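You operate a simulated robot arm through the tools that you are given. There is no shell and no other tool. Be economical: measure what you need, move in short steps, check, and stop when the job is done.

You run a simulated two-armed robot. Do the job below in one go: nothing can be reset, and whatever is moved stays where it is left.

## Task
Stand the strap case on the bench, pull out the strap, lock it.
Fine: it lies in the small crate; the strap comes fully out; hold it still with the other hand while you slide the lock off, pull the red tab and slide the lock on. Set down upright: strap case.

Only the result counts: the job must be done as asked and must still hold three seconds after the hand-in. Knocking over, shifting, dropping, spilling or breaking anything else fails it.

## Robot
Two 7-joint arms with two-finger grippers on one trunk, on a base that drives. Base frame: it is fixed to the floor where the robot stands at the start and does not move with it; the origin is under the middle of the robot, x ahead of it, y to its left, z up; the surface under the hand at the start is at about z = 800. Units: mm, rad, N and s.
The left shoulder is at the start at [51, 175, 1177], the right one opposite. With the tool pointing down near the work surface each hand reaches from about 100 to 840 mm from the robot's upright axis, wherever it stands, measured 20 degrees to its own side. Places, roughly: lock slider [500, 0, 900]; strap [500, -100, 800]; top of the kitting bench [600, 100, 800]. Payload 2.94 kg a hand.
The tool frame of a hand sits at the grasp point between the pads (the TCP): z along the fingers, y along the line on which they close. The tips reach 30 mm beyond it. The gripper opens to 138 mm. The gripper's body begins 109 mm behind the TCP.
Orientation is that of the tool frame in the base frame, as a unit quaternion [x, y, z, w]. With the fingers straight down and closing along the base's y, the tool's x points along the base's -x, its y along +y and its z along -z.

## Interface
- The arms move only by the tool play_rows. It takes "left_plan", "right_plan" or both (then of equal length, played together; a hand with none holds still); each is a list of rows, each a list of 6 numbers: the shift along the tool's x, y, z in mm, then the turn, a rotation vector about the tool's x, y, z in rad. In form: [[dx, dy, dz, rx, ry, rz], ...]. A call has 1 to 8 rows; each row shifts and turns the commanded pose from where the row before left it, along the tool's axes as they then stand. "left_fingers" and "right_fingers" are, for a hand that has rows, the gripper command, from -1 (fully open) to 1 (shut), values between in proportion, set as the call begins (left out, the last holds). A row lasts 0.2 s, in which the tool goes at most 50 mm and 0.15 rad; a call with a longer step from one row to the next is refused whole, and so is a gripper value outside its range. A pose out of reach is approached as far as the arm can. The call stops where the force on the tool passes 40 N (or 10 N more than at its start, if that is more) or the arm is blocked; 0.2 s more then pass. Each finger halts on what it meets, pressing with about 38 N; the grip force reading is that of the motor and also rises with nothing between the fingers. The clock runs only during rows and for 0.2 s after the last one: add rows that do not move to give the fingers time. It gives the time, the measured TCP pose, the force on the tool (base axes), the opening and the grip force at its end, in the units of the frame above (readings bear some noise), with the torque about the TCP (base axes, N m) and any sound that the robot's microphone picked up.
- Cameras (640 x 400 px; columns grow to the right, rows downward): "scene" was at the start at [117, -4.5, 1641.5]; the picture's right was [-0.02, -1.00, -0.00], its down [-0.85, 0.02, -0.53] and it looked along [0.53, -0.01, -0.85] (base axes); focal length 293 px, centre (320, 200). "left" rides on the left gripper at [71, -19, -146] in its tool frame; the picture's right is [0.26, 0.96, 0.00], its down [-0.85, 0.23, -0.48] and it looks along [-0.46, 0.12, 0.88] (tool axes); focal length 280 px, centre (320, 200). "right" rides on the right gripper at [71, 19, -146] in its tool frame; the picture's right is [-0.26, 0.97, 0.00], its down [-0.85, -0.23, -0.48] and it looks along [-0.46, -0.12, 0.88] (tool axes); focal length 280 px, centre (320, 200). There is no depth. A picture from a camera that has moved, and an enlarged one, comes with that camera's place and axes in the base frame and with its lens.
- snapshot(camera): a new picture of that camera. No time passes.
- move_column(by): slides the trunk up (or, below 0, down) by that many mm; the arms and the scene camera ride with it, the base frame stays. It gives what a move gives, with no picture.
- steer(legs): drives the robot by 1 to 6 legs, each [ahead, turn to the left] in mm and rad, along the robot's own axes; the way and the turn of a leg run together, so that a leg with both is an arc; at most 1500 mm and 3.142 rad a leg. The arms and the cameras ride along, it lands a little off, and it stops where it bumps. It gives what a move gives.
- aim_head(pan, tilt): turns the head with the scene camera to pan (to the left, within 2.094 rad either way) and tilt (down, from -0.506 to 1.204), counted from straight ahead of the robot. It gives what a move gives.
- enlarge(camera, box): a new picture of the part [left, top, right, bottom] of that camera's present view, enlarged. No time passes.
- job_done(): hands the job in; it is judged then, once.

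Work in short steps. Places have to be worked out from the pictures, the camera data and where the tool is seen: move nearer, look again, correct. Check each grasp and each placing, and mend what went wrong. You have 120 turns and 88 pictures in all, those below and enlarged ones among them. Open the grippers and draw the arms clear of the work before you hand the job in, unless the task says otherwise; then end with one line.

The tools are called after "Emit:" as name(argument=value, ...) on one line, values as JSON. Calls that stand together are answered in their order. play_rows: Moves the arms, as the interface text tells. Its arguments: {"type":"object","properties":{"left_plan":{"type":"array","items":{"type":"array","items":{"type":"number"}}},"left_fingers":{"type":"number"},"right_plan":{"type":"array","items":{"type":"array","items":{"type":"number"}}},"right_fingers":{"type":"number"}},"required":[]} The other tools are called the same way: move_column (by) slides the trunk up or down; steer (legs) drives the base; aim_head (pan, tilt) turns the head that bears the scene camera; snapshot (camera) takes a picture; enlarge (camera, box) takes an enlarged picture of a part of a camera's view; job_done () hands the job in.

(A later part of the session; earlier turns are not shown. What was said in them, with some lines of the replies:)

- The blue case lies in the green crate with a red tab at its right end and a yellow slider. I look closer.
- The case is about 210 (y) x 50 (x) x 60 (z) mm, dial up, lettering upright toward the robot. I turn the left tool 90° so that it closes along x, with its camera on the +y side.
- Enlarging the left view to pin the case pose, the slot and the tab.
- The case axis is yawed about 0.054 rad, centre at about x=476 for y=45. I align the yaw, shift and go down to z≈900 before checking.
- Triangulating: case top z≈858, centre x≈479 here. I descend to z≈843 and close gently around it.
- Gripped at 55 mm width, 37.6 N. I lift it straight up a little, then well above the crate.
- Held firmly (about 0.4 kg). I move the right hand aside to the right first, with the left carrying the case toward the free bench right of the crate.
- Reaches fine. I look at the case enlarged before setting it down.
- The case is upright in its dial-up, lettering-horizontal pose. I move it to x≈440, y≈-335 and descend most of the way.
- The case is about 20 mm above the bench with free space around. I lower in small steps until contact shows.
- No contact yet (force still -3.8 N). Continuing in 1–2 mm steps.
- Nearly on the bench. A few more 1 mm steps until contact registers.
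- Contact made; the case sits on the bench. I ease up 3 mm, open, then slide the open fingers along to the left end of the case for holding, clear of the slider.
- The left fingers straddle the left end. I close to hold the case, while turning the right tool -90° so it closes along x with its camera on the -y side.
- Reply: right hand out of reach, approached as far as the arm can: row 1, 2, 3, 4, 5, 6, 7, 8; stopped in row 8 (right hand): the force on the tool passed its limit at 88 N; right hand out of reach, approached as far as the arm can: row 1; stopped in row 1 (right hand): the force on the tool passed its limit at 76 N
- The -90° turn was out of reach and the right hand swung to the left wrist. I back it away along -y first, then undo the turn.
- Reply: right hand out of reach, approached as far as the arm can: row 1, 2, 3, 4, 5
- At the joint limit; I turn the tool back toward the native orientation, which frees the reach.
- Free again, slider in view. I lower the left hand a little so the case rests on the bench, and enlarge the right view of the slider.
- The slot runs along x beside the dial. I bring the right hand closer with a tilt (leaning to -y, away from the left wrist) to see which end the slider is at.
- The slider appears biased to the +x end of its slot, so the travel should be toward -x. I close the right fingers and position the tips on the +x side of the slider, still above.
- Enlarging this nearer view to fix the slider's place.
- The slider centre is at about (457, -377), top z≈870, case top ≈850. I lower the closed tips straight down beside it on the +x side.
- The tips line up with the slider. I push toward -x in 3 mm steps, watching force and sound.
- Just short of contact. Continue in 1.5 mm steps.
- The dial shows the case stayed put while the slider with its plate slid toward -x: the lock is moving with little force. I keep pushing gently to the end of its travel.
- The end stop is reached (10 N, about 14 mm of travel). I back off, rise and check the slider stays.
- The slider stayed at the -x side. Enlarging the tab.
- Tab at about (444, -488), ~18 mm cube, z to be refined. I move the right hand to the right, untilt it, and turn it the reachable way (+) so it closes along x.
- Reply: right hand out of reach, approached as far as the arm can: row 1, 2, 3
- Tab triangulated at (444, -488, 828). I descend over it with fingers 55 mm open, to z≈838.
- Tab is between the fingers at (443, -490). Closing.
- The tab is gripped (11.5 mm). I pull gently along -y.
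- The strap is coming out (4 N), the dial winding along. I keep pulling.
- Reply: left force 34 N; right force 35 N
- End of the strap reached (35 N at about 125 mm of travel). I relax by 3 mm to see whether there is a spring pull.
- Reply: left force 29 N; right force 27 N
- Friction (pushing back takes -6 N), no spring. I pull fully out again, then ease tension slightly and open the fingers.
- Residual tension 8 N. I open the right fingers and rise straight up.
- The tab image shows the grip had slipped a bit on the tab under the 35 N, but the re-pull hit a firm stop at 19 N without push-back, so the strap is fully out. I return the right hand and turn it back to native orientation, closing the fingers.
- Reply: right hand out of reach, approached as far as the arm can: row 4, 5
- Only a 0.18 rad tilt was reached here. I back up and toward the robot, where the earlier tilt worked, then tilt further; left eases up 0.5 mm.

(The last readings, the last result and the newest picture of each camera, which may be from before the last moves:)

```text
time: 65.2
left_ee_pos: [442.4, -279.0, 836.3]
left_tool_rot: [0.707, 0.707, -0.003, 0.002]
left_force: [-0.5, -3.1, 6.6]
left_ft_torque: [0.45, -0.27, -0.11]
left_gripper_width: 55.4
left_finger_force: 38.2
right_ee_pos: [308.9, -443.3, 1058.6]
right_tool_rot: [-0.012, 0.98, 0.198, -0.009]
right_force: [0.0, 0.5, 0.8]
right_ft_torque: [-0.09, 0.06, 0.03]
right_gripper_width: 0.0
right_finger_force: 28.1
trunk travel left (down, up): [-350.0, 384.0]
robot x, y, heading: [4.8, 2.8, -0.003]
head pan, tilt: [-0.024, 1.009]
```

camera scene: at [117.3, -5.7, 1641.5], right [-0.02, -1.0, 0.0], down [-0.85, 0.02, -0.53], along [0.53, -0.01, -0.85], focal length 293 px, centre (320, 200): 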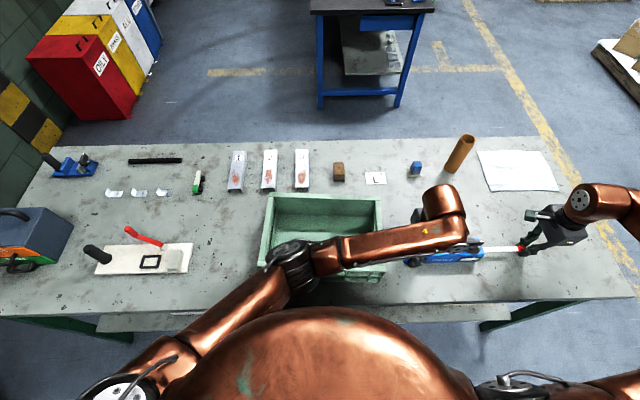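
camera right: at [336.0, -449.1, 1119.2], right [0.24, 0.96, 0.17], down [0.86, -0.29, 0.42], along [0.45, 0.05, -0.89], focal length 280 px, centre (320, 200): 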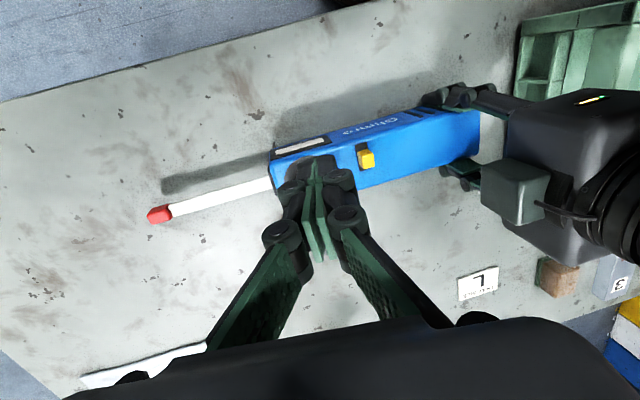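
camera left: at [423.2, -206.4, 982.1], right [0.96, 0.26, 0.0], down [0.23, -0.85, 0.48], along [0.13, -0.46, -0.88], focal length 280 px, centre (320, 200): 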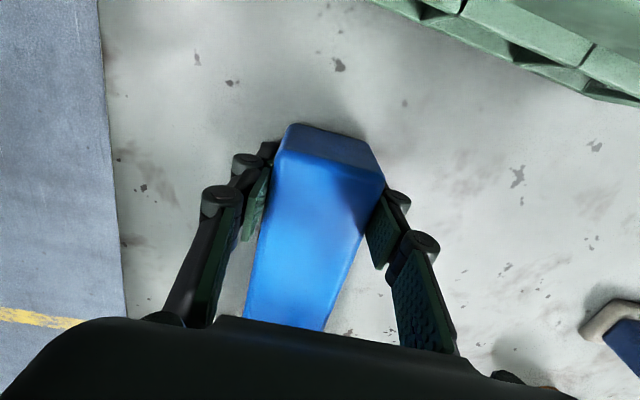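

Tilt is right again. Moving to the -x side of the slider, still above it.

Emit:
play_rows(right_plan=[[-26, -1, 38, 0, 0, 0], [-26, -1, 38, 0, 0, 0], [-26, -1, 38, 0, 0, 0], [-25, -1, 38, 0, 0, 0], [0, 0, 0, 0, 0, 0]])

Emit:
enlarge(camera="right", box=[200, 60, 440, 260])

```text
time: 66.4
left_ee_pos: [443.0, -280.4, 835.5]
left_tool_rot: [0.706, 0.708, -0.002, 0.002]
left_force: [-1.9, -1.4, 8.9]
left_ft_torque: [0.55, 0.02, 0.13]
left_gripper_width: 55.6
left_finger_force: 38.0
right_ee_pos: [389.4, -356.2, 932.1]
right_tool_rot: [-0.011, 0.981, 0.194, -0.006]
right_force: [-0.5, -0.4, 0.5]
right_ft_torque: [-0.01, 0.0, -0.02]
right_gripper_width: 0.1
right_finger_force: 28.8
right hand out of reach, approached as far as the arm can: row 3, 4
trunk travel left (down, up): [-350.0, 384.0]
robot x, y, heading: [1.1, -0.6, 0.0]
head pan, tilt: [-0.024, 1.009]
```

```text
2.00 times, centred on (320, 160) of right
camera zoom: at [322.1, -395.8, 1075.3], right [0.25, 0.9, 0.36], down [0.86, -0.38, 0.34], along [0.45, 0.23, -0.86], focal length 561 px, centre (320, 280)
```

zoom: 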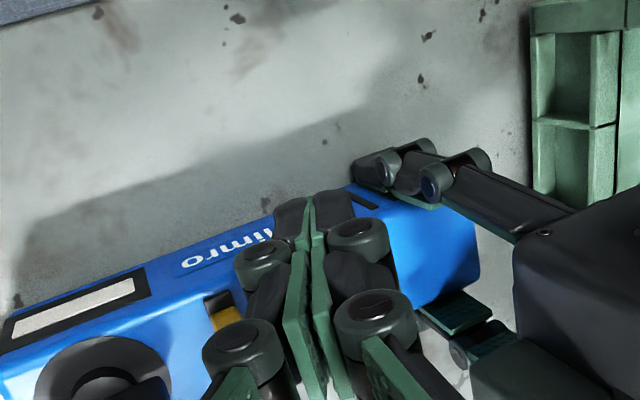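

The hand stopped short at its limits with the 0.4 tilt this near the robot. I back away and reduce the tilt to 0.2, which was reachable here.

Emit:
play_rows(right_plan=[[10, -22, -25, 0, 0, 0], [10, -22, -26, 0, 0, 0], [0, 0, 0, 0.1, 0, 0], [0, 0, 0, 0.1, 0, 0], [0, 0, 0, 0, 0, 0]])

Emit:
snapshot(camera="scene")

```text
time: 67.6
left_ee_pos: [443.1, -278.6, 835.4]
left_tool_rot: [0.706, 0.708, -0.002, 0.001]
left_force: [-0.1, 0.3, 7.5]
left_ft_torque: [0.43, -0.05, -0.01]
left_gripper_width: 55.1
left_finger_force: 38.2
right_ee_pos: [361.2, -403.4, 972.7]
right_tool_rot: [-0.014, 0.995, 0.099, -0.006]
right_force: [0.3, 1.0, 0.2]
right_ft_torque: [-0.01, -0.01, 0.0]
right_gripper_width: 0.0
right_finger_force: 28.4
right hand out of reach, approached as far as the arm can: row 1, 2
trunk travel left (down, up): [-350.0, 384.0]
robot x, y, heading: [0.5, 0.3, 0.002]
head pan, tilt: [-0.024, 1.009]
```

```text
31 pictures are left
camera scene: at [116.4, -5.2, 1641.6], right [-0.02, -1.0, 0.0], down [-0.85, 0.02, -0.53], along [0.53, -0.01, -0.85], focal length 293 px, centre (320, 200)
```

scene: 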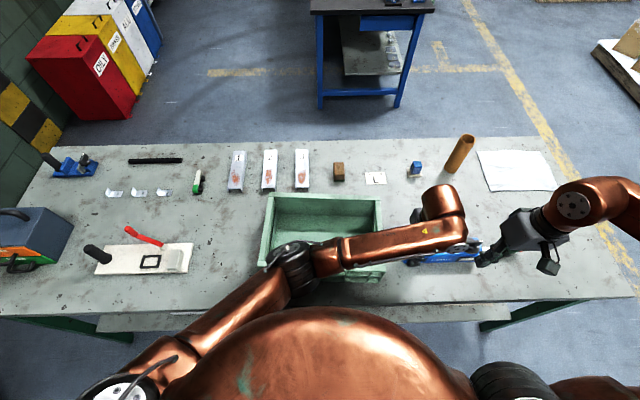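

Emit:
play_rows(right_plan=[[-17, 0.5, 16.5, 0, 0, 0], [-17, 0.5, 16.5, 0, 0, 0], [-17, 0.5, 16, 0, 0, 0], [0, 0, 0, 0, 0, 0]])

Emit:
snapshot(camera="right")

Emit:
enlarge(camera="scene", box=[400, 170, 560, 290])

```text
time: 68.6
left_ee_pos: [443.2, -278.3, 836.5]
left_tool_rot: [0.707, 0.708, -0.001, 0.002]
left_force: [-2.2, 1.2, 7.1]
left_ft_torque: [0.37, -0.04, -0.07]
left_gripper_width: 55.4
left_finger_force: 37.8
right_ee_pos: [411.8, -391.7, 924.8]
right_tool_rot: [-0.015, 0.995, 0.1, -0.006]
right_force: [-0.2, -0.3, 0.0]
right_ft_torque: [-0.03, -0.01, 0.02]
right_gripper_width: 0.0
right_finger_force: 28.0
trunk travel left (down, up): [-350.0, 384.0]
robot x, y, heading: [-4.7, -3.1, 0.003]
head pan, tilt: [-0.024, 1.009]
```

```text
30 pictures are left
camera right: at [343.3, -402.8, 1072.7], right [0.24, 0.95, 0.19], down [0.86, -0.29, 0.41], along [0.45, 0.06, -0.89], focal length 280 px, centre (320, 200)
```

right: 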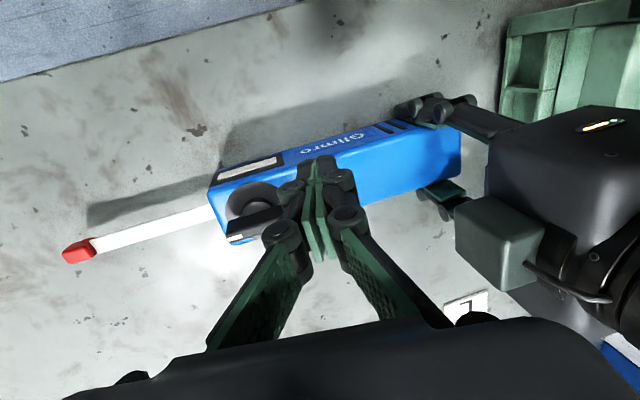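

```text
3.33 times, centred on (480, 230) of scene
camera zoom: at [116.6, -5.1, 1641.6], right [-0.02, -1.0, 0.0], down [-0.85, 0.02, -0.53], along [0.53, -0.01, -0.85], focal length 977 px, centre (-213, 100)
```

zoom: 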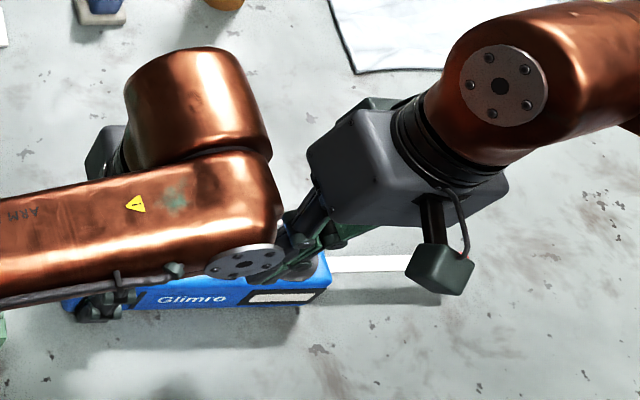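

There is clearance to the left wrist. I shift slightly and lower the tips on the -x side of the slider.

Emit:
play_rows(right_plan=[[6, 8.8, 2, 0, 0, 0], [0, -3.5, 17.5, 0, 0, 0], [0, -2, 10, 0, 0, 0], [0, -1.6, 7.5, 0, 0, 0], [0, 0, 0, 0, 0, 0]])

Emit:
enlarge(camera="right", box=[200, 60, 440, 260])

Emit:
enlarge(camera="left", box=[180, 100, 460, 330])

```text
time: 69.8
left_ee_pos: [443.2, -279.2, 835.9]
left_tool_rot: [0.707, 0.708, -0.002, 0.002]
left_force: [-0.7, 1.9, 5.1]
left_ft_torque: [0.0, 0.08, 0.04]
left_gripper_width: 55.3
left_finger_force: 38.1
right_ee_pos: [404.0, -382.8, 889.3]
right_tool_rot: [-0.014, 0.995, 0.099, -0.006]
right_force: [-0.1, 0.9, -0.5]
right_ft_torque: [0.01, 0.0, 0.01]
right_gripper_width: 0.1
right_finger_force: 27.6
trunk travel left (down, up): [-350.0, 384.0]
robot x, y, heading: [-0.3, -0.3, 0.001]
head pan, tilt: [-0.024, 1.009]
```

```text
2.00 times, centred on (320, 160) of right
camera zoom: at [336.2, -393.4, 1036.6], right [0.24, 0.95, 0.19], down [0.86, -0.29, 0.41], along [0.45, 0.06, -0.89], focal length 561 px, centre (320, 280)
```

zoom: 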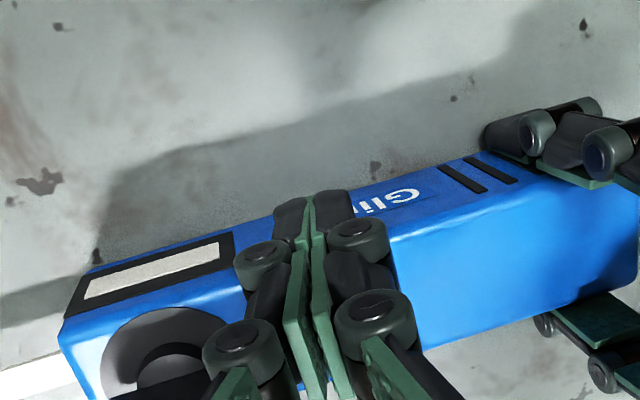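

```text
1.74 times, centred on (320, 215) of left
camera zoom: at [423.4, -206.6, 981.3], right [0.96, 0.26, 0.0], down [0.23, -0.85, 0.48], along [0.13, -0.46, -0.88], focal length 488 px, centre (320, 174)
```

zoom: 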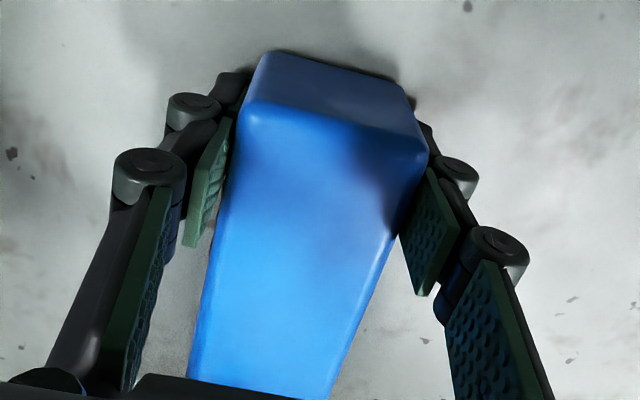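

The slider is hidden behind the fingers, as expected. I push toward +x in small steps watching the force.

Emit:
play_rows(right_plan=[[-3, 0, 0, 0, 0, 0], [-3, 0, 0, 0, 0, 0], [-2, 0, 0, 0, 0, 0], [-2, 0, 0, 0, 0, 0], [0, 0, 0, 0, 0, 0]])

Emit:
play_rows(right_plan=[[-2, 0, 0, 0, 0, 0], [-2, 0, 0, 0, 0, 0], [-2, 0, 0, 0, 0, 0], [0, 0, 0, 0, 0, 0]])

Emit:
play_rows(right_plan=[[-2, 0, 0, 0, 0, 0], [-2, 0, 0, 0, 0, 0], [-2, 0, 0, 0, 0, 0], [0, 0, 0, 0, 0, 0]])

Emit:
enlarge(camera="right", box=[200, 60, 440, 260])

```text
time: 71.0
left_ee_pos: [442.6, -278.7, 835.4]
left_tool_rot: [0.707, 0.708, -0.002, 0.002]
left_force: [-1.1, 1.6, 4.5]
left_ft_torque: [0.07, 0.01, -0.02]
left_gripper_width: 55.5
left_finger_force: 37.8
right_ee_pos: [415.1, -381.9, 889.4]
right_tool_rot: [-0.014, 0.995, 0.099, -0.006]
right_force: [0.8, 0.5, -0.7]
right_ft_torque: [-0.01, 0.03, 0.01]
right_gripper_width: 0.4
right_finger_force: 28.2
trunk travel left (down, up): [-350.0, 384.0]
robot x, y, heading: [2.5, 0.5, 0.002]
head pan, tilt: [-0.024, 1.009]
```

```text
time: 72.0
left_ee_pos: [442.5, -278.8, 835.2]
left_tool_rot: [0.707, 0.708, -0.002, 0.001]
left_force: [-0.3, 1.2, 3.7]
left_ft_torque: [0.11, -0.01, 0.01]
left_gripper_width: 55.4
left_finger_force: 38.2
right_ee_pos: [420.2, -381.3, 889.1]
right_tool_rot: [-0.015, 0.995, 0.1, -0.006]
right_force: [0.4, 0.0, 0.5]
right_ft_torque: [0.01, 0.02, 0.01]
right_gripper_width: 0.0
right_finger_force: 28.1
trunk travel left (down, up): [-350.0, 384.0]
robot x, y, heading: [0.9, 0.4, 0.001]
head pan, tilt: [-0.024, 1.009]
```

```text
time: 73.0
left_ee_pos: [442.3, -278.0, 835.0]
left_tool_rot: [0.707, 0.707, -0.001, 0.003]
left_force: [-1.0, 0.8, 4.4]
left_ft_torque: [0.05, 0.04, 0.04]
left_gripper_width: 55.4
left_finger_force: 37.6
right_ee_pos: [426.0, -382.5, 888.9]
right_tool_rot: [-0.014, 0.995, 0.099, -0.007]
right_force: [-0.5, -0.1, 0.1]
right_ft_torque: [-0.01, 0.01, 0.03]
right_gripper_width: 0.0
right_finger_force: 28.0
trunk travel left (down, up): [-350.0, 384.0]
robot x, y, heading: [0.2, -2.2, 0.002]
head pan, tilt: [-0.024, 1.009]
```

```text
2.00 times, centred on (320, 160) of right
camera zoom: at [358.2, -393.3, 1036.5], right [0.24, 0.95, 0.19], down [0.86, -0.29, 0.41], along [0.45, 0.06, -0.89], focal length 561 px, centre (320, 280)
```

zoom: 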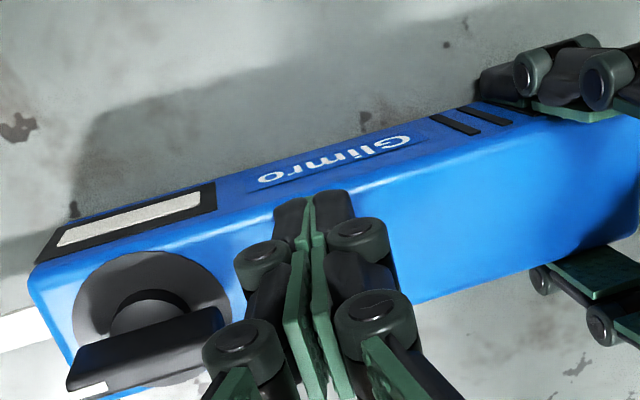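

No force yet; the knob end clears the fingers by ~15 mm. Continue pushing.

Emit:
play_rows(right_plan=[[-2, 0, 0, 0, 0, 0], [-2, 0, 0, 0, 0, 0], [-2, 0, 0, 0, 0, 0], [0, 0, 0, 0, 0, 0]])

Emit:
play_rows(right_plan=[[-1.5, 0, 0, 0, 0, 0], [-1.5, 0, 0, 0, 0, 0], [-1, 0, 0, 0, 0, 0], [0, 0, 0, 0, 0, 0]])

Emit:
enlarge(camera="right", box=[200, 60, 440, 260])

```text
time: 74.0
left_ee_pos: [443.1, -277.7, 835.5]
left_tool_rot: [0.706, 0.708, -0.001, 0.003]
left_force: [9.2, -2.6, 1.4]
left_ft_torque: [-0.15, 0.14, 0.83]
left_gripper_width: 55.3
left_finger_force: 38.4
right_ee_pos: [431.1, -381.6, 888.7]
right_tool_rot: [-0.014, 0.995, 0.1, -0.008]
right_force: [-11.3, 2.7, 1.4]
right_ft_torque: [0.11, 0.28, -0.04]
right_gripper_width: 0.3
right_finger_force: 28.4
trunk travel left (down, up): [-350.0, 384.0]
robot x, y, heading: [0.8, -1.5, -0.001]
head pan, tilt: [-0.024, 1.009]
```

```text
time: 75.0
left_ee_pos: [443.6, -278.7, 834.5]
left_tool_rot: [0.706, 0.708, 0.0, 0.002]
left_force: [17.8, -1.4, 2.0]
left_ft_torque: [-0.17, 0.29, 1.47]
left_gripper_width: 55.4
left_finger_force: 38.0
right_ee_pos: [435.4, -382.5, 888.5]
right_tool_rot: [-0.014, 0.995, 0.099, -0.007]
right_force: [-17.6, 1.9, 3.7]
right_ft_torque: [0.04, 0.42, 0.07]
right_gripper_width: 0.0
right_finger_force: 28.5
trunk travel left (down, up): [-350.0, 384.0]
robot x, y, heading: [1.7, -0.1, 0.002]
head pan, tilt: [-0.024, 1.009]
```

```text
2.00 times, centred on (320, 160) of right
camera zoom: at [367.9, -393.3, 1036.6], right [0.24, 0.95, 0.19], down [0.86, -0.29, 0.41], along [0.45, 0.06, -0.89], focal length 561 px, centre (320, 280)
```

zoom: 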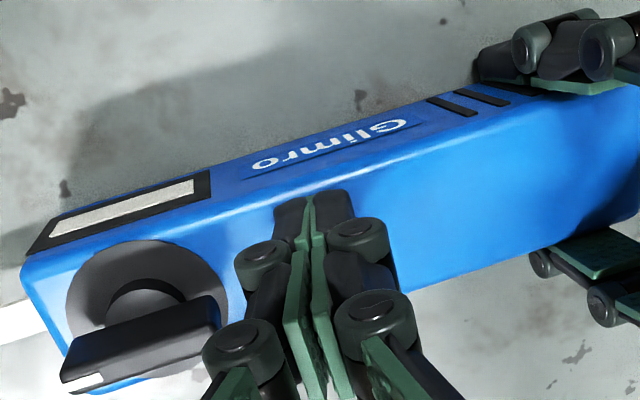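

Force has risen to 17 N: an end stop, I believe. I back off, rise and inspect the slider.

Emit:
play_rows(right_plan=[[12, 0, 0, 0, 0, 0], [6, 6, -30, 0, 0, 0], [0, 6, -30, 0, 0, 0], [20, -30, -20, 0, 0, 0], [20, -40, 0, 0, 0, 0], [0, 0, 0, 0, 0, 0]])

Emit:
enlarge(camera="right", box=[220, 60, 440, 220])

```text
time: 76.4
left_ee_pos: [443.8, -277.9, 834.7]
left_tool_rot: [0.706, 0.708, -0.002, 0.002]
left_force: [-1.3, -1.4, 2.5]
left_ft_torque: [0.4, -0.16, -0.09]
left_gripper_width: 55.2
left_finger_force: 37.7
right_ee_pos: [390.0, -458.8, 969.1]
right_tool_rot: [-0.001, 0.997, 0.083, -0.001]
right_force: [0.3, -0.3, -0.3]
right_ft_torque: [-0.07, 0.01, -0.04]
right_gripper_width: 0.1
right_finger_force: 28.2
right hand out of reach, approached as far as the arm can: row 5
trunk travel left (down, up): [-350.0, 384.0]
robot x, y, heading: [-1.9, -1.2, 0.001]
head pan, tilt: [-0.024, 1.009]
```

```text
2.50 times, centred on (330, 140) of right
camera zoom: at [319.0, -464.3, 1116.0], right [0.26, 0.95, 0.16], down [0.85, -0.31, 0.43], along [0.46, 0.02, -0.89], focal length 701 px, centre (295, 350)
```

zoom: 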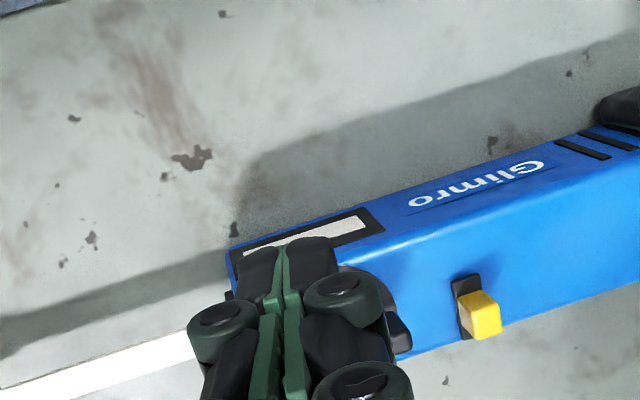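

The slider is back at its original +x (locked) end. I check the strap and whole case.

Emit:
snapshot(camera="right")

Emit:
enlarge(camera="scene", box=[390, 190, 590, 310])

```text
23 pictures are left
camera right: at [319.0, -464.3, 1116.0], right [0.26, 0.95, 0.16], down [0.85, -0.31, 0.43], along [0.46, 0.02, -0.89], focal length 280 px, centre (320, 200)
```

right: 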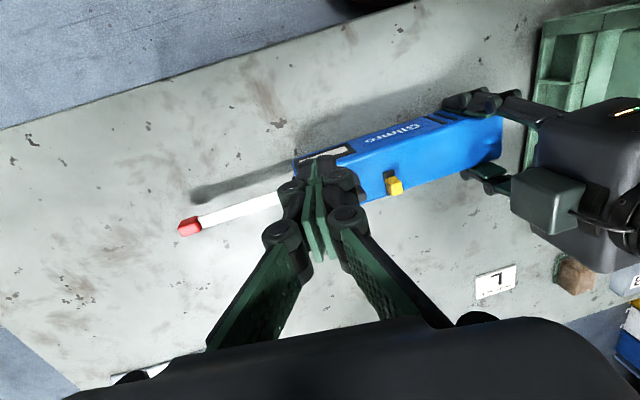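

```text
3.20 times, centred on (490, 250) of scene
camera zoom: at [117.5, -3.9, 1641.5], right [-0.02, -1.0, 0.0], down [-0.85, 0.02, -0.53], along [0.53, -0.01, -0.85], focal length 938 px, centre (-224, 40)
```

zoom: 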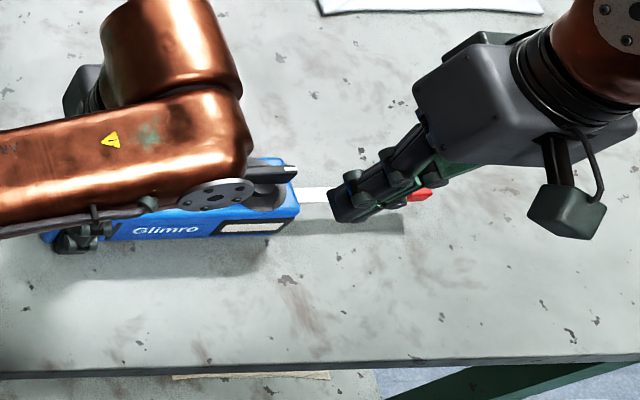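

Tab and dial marker match the fully-pulled picture, so the strap is fully out and locked. I open the left fingers moderately and rise straight up.

Emit:
play_rows(left_plan=[[0, 0, -1, 0, 0, 0], [0, 0, 0, 0, 0, 0], [0, 0, 0, 0, 0, 0], [0, 0, 0, 0, 0, 0], [0, 0, 0, 0, 0, 0]], left_fingers=-0.2)

Emit:
play_rows(left_plan=[[0, 0, -20, 0, 0, 0], [0, 0, -40, 0, 0, 0], [0, 0, -45, 0, 0, 0], [0, 0, -45, 0, 0, 0], [0, 0, -45, 0, 0, 0], [45, 0, -10, 0, 0, 0], [45, 0, 0, 0, 0, 0], [45, 0, 0, 0, 0, 0]])

Emit:
play_rows(right_plan=[[0, 0, -40, 0, 0, 0], [10, 0, -40, 0, 0, 0], [10, 0, -40, 0, 0, 0], [0, 0, 0, 0, 0, 0], [0, 0, 0, 0, 0, 0]], right_fingers=-1)

Emit:
snapshot(camera="scene")

Emit:
snapshot(camera="right")

```text
time: 77.6
left_ee_pos: [443.2, -278.8, 836.2]
left_tool_rot: [0.706, 0.708, -0.002, 0.002]
left_force: [-0.5, 0.1, -0.3]
left_ft_torque: [0.01, -0.02, 0.01]
left_gripper_width: 82.7
left_finger_force: 0.1
right_ee_pos: [388.5, -460.0, 967.6]
right_tool_rot: [-0.001, 0.996, 0.085, -0.001]
right_force: [0.3, -0.2, -0.7]
right_ft_torque: [0.04, -0.05, 0.02]
right_gripper_width: 0.1
right_finger_force: 28.4
trunk travel left (down, up): [-350.0, 384.0]
robot x, y, heading: [-1.7, 0.6, 0.003]
head pan, tilt: [-0.024, 1.009]
```

```text
time: 79.4
left_ee_pos: [443.3, -141.0, 1040.7]
left_tool_rot: [0.706, 0.708, -0.004, 0.001]
left_force: [0.3, 0.7, 1.1]
left_ft_torque: [-0.09, 0.03, 0.01]
left_gripper_width: 83.0
left_finger_force: 0.1
right_ee_pos: [390.1, -457.6, 969.6]
right_tool_rot: [-0.001, 0.996, 0.084, -0.001]
right_force: [0.2, 0.4, -0.3]
right_ft_torque: [-0.07, 0.02, 0.0]
right_gripper_width: 0.0
right_finger_force: 28.7
trunk travel left (down, up): [-350.0, 384.0]
robot x, y, heading: [0.9, 2.8, -0.003]
head pan, tilt: [-0.024, 1.009]
```

```text
time: 80.6
left_ee_pos: [443.5, -143.3, 1042.3]
left_tool_rot: [0.706, 0.708, -0.002, 0.001]
left_force: [-0.1, 0.2, 0.0]
left_ft_torque: [0.03, -0.01, -0.01]
left_gripper_width: 82.8
left_finger_force: 0.0
right_ee_pos: [363.4, -480.9, 1074.3]
right_tool_rot: [-0.014, 0.995, 0.099, -0.007]
right_force: [-0.4, -0.7, -0.5]
right_ft_torque: [0.01, 0.06, 0.02]
right_gripper_width: 108.4
right_finger_force: 0.1
right hand out of reach, approached as far as the arm can: row 1
trunk travel left (down, up): [-350.0, 384.0]
robot x, y, heading: [1.0, 1.2, 0.003]
head pan, tilt: [-0.024, 1.009]
```

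```text
21 pictures are left
camera scene: at [117.7, -5.1, 1641.4], right [-0.02, -1.0, 0.0], down [-0.85, 0.02, -0.53], along [0.53, -0.01, -0.85], focal length 293 px, centre (320, 200)
```

scene: 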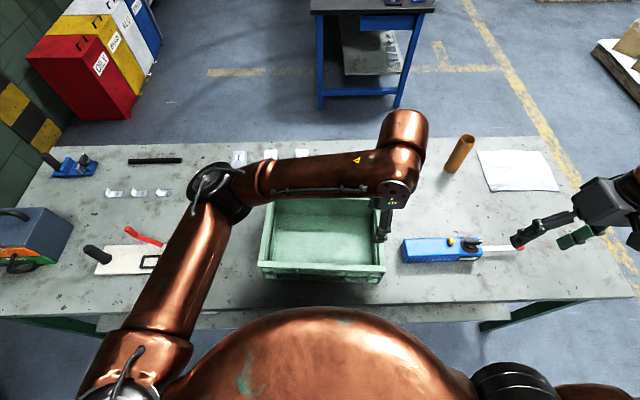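

```text
20 pictures are left
camera right: at [294.5, -491.7, 1221.9], right [0.24, 0.95, 0.19], down [0.86, -0.29, 0.41], along [0.45, 0.06, -0.89], focal length 280 px, centre (320, 200)
```

right: 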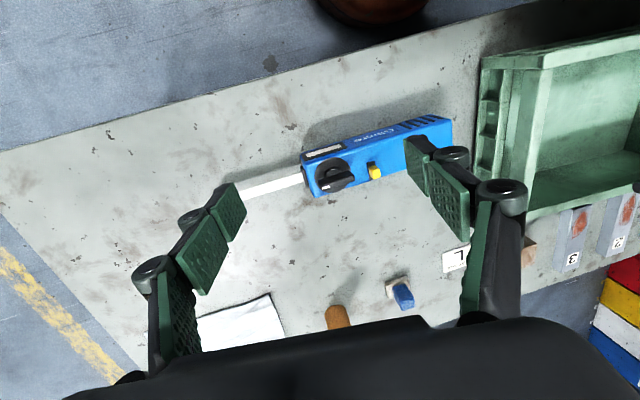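

The case stands upright with the strap out. I draw both arms further clear and take a last close view.

Emit:
play_rows(left_plan=[[45, 0, -10, 0, 0, 0], [45, 0, 0, 0, 0, 0], [45, 0, 0, 0, 0, 0], [45, 0, 0, 0, 0, 0], [45, 0, 0, 0, 0, 0]], left_fingers=-1, right_plan=[[25, 0, -20, 0, 0, 0], [25, 0, -10, 0, 0, 0], [20, 0, 0, 0, 0, 0], [0, 0, 0, 0, 0, 0], [0, 0, 0, 0, 0, 0]])

Emit:
enlarge(camera="scene", box=[385, 200, 545, 300])

Emit:
snapshot(camera="scene")

```text
time: 81.8
left_ee_pos: [441.8, 85.9, 1047.7]
left_tool_rot: [0.707, 0.707, -0.002, 0.002]
left_force: [-0.3, 0.1, -0.8]
left_ft_torque: [-0.02, 0.0, 0.01]
left_gripper_width: 138.3
left_finger_force: 0.0
right_ee_pos: [291.9, -486.7, 1105.8]
right_tool_rot: [-0.014, 0.995, 0.098, -0.005]
right_force: [0.1, 0.2, -0.4]
right_ft_torque: [-0.03, -0.02, 0.0]
right_gripper_width: 138.3
right_finger_force: 0.1
trunk travel left (down, up): [-350.0, 384.0]
robot x, y, heading: [-0.3, 1.6, 0.001]
head pan, tilt: [-0.024, 1.009]
```

```text
4.00 times, centred on (465, 250) of scene
camera zoom: at [115.9, -2.8, 1641.7], right [-0.02, -1.0, 0.0], down [-0.85, 0.02, -0.53], along [0.53, -0.01, -0.85], focal length 1172 px, centre (-260, 0)
```

zoom: 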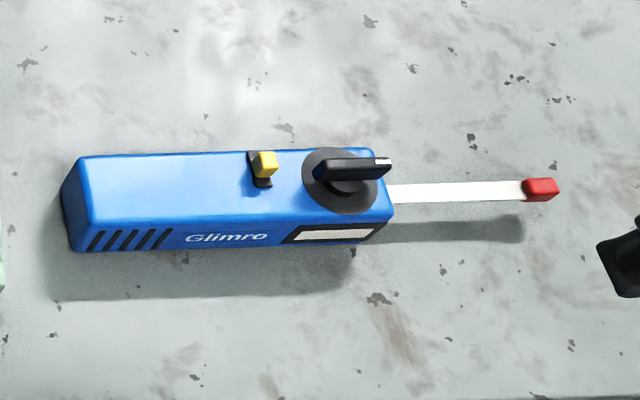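

```text
18 pictures are left
camera scene: at [115.9, -2.8, 1641.7], right [-0.02, -1.0, 0.0], down [-0.85, 0.02, -0.53], along [0.53, -0.01, -0.85], focal length 293 px, centre (320, 200)
```

scene: 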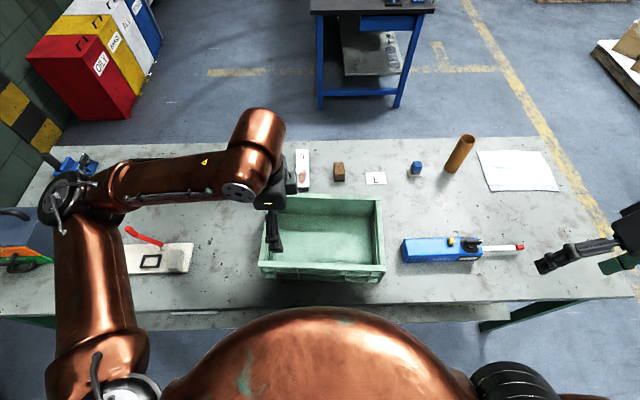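

The case stands upright on the bench with the strap out. The slider is back in its original locked place, the crate and the other items look unmoved, and both hands are open and clear. Handing in.

Emit:
job_done()

```text
The job is handed in.
```

The strap case stands upright on the bench to the right of the crate. Its strap is pulled out to a firm stop and the lock is slid back on.
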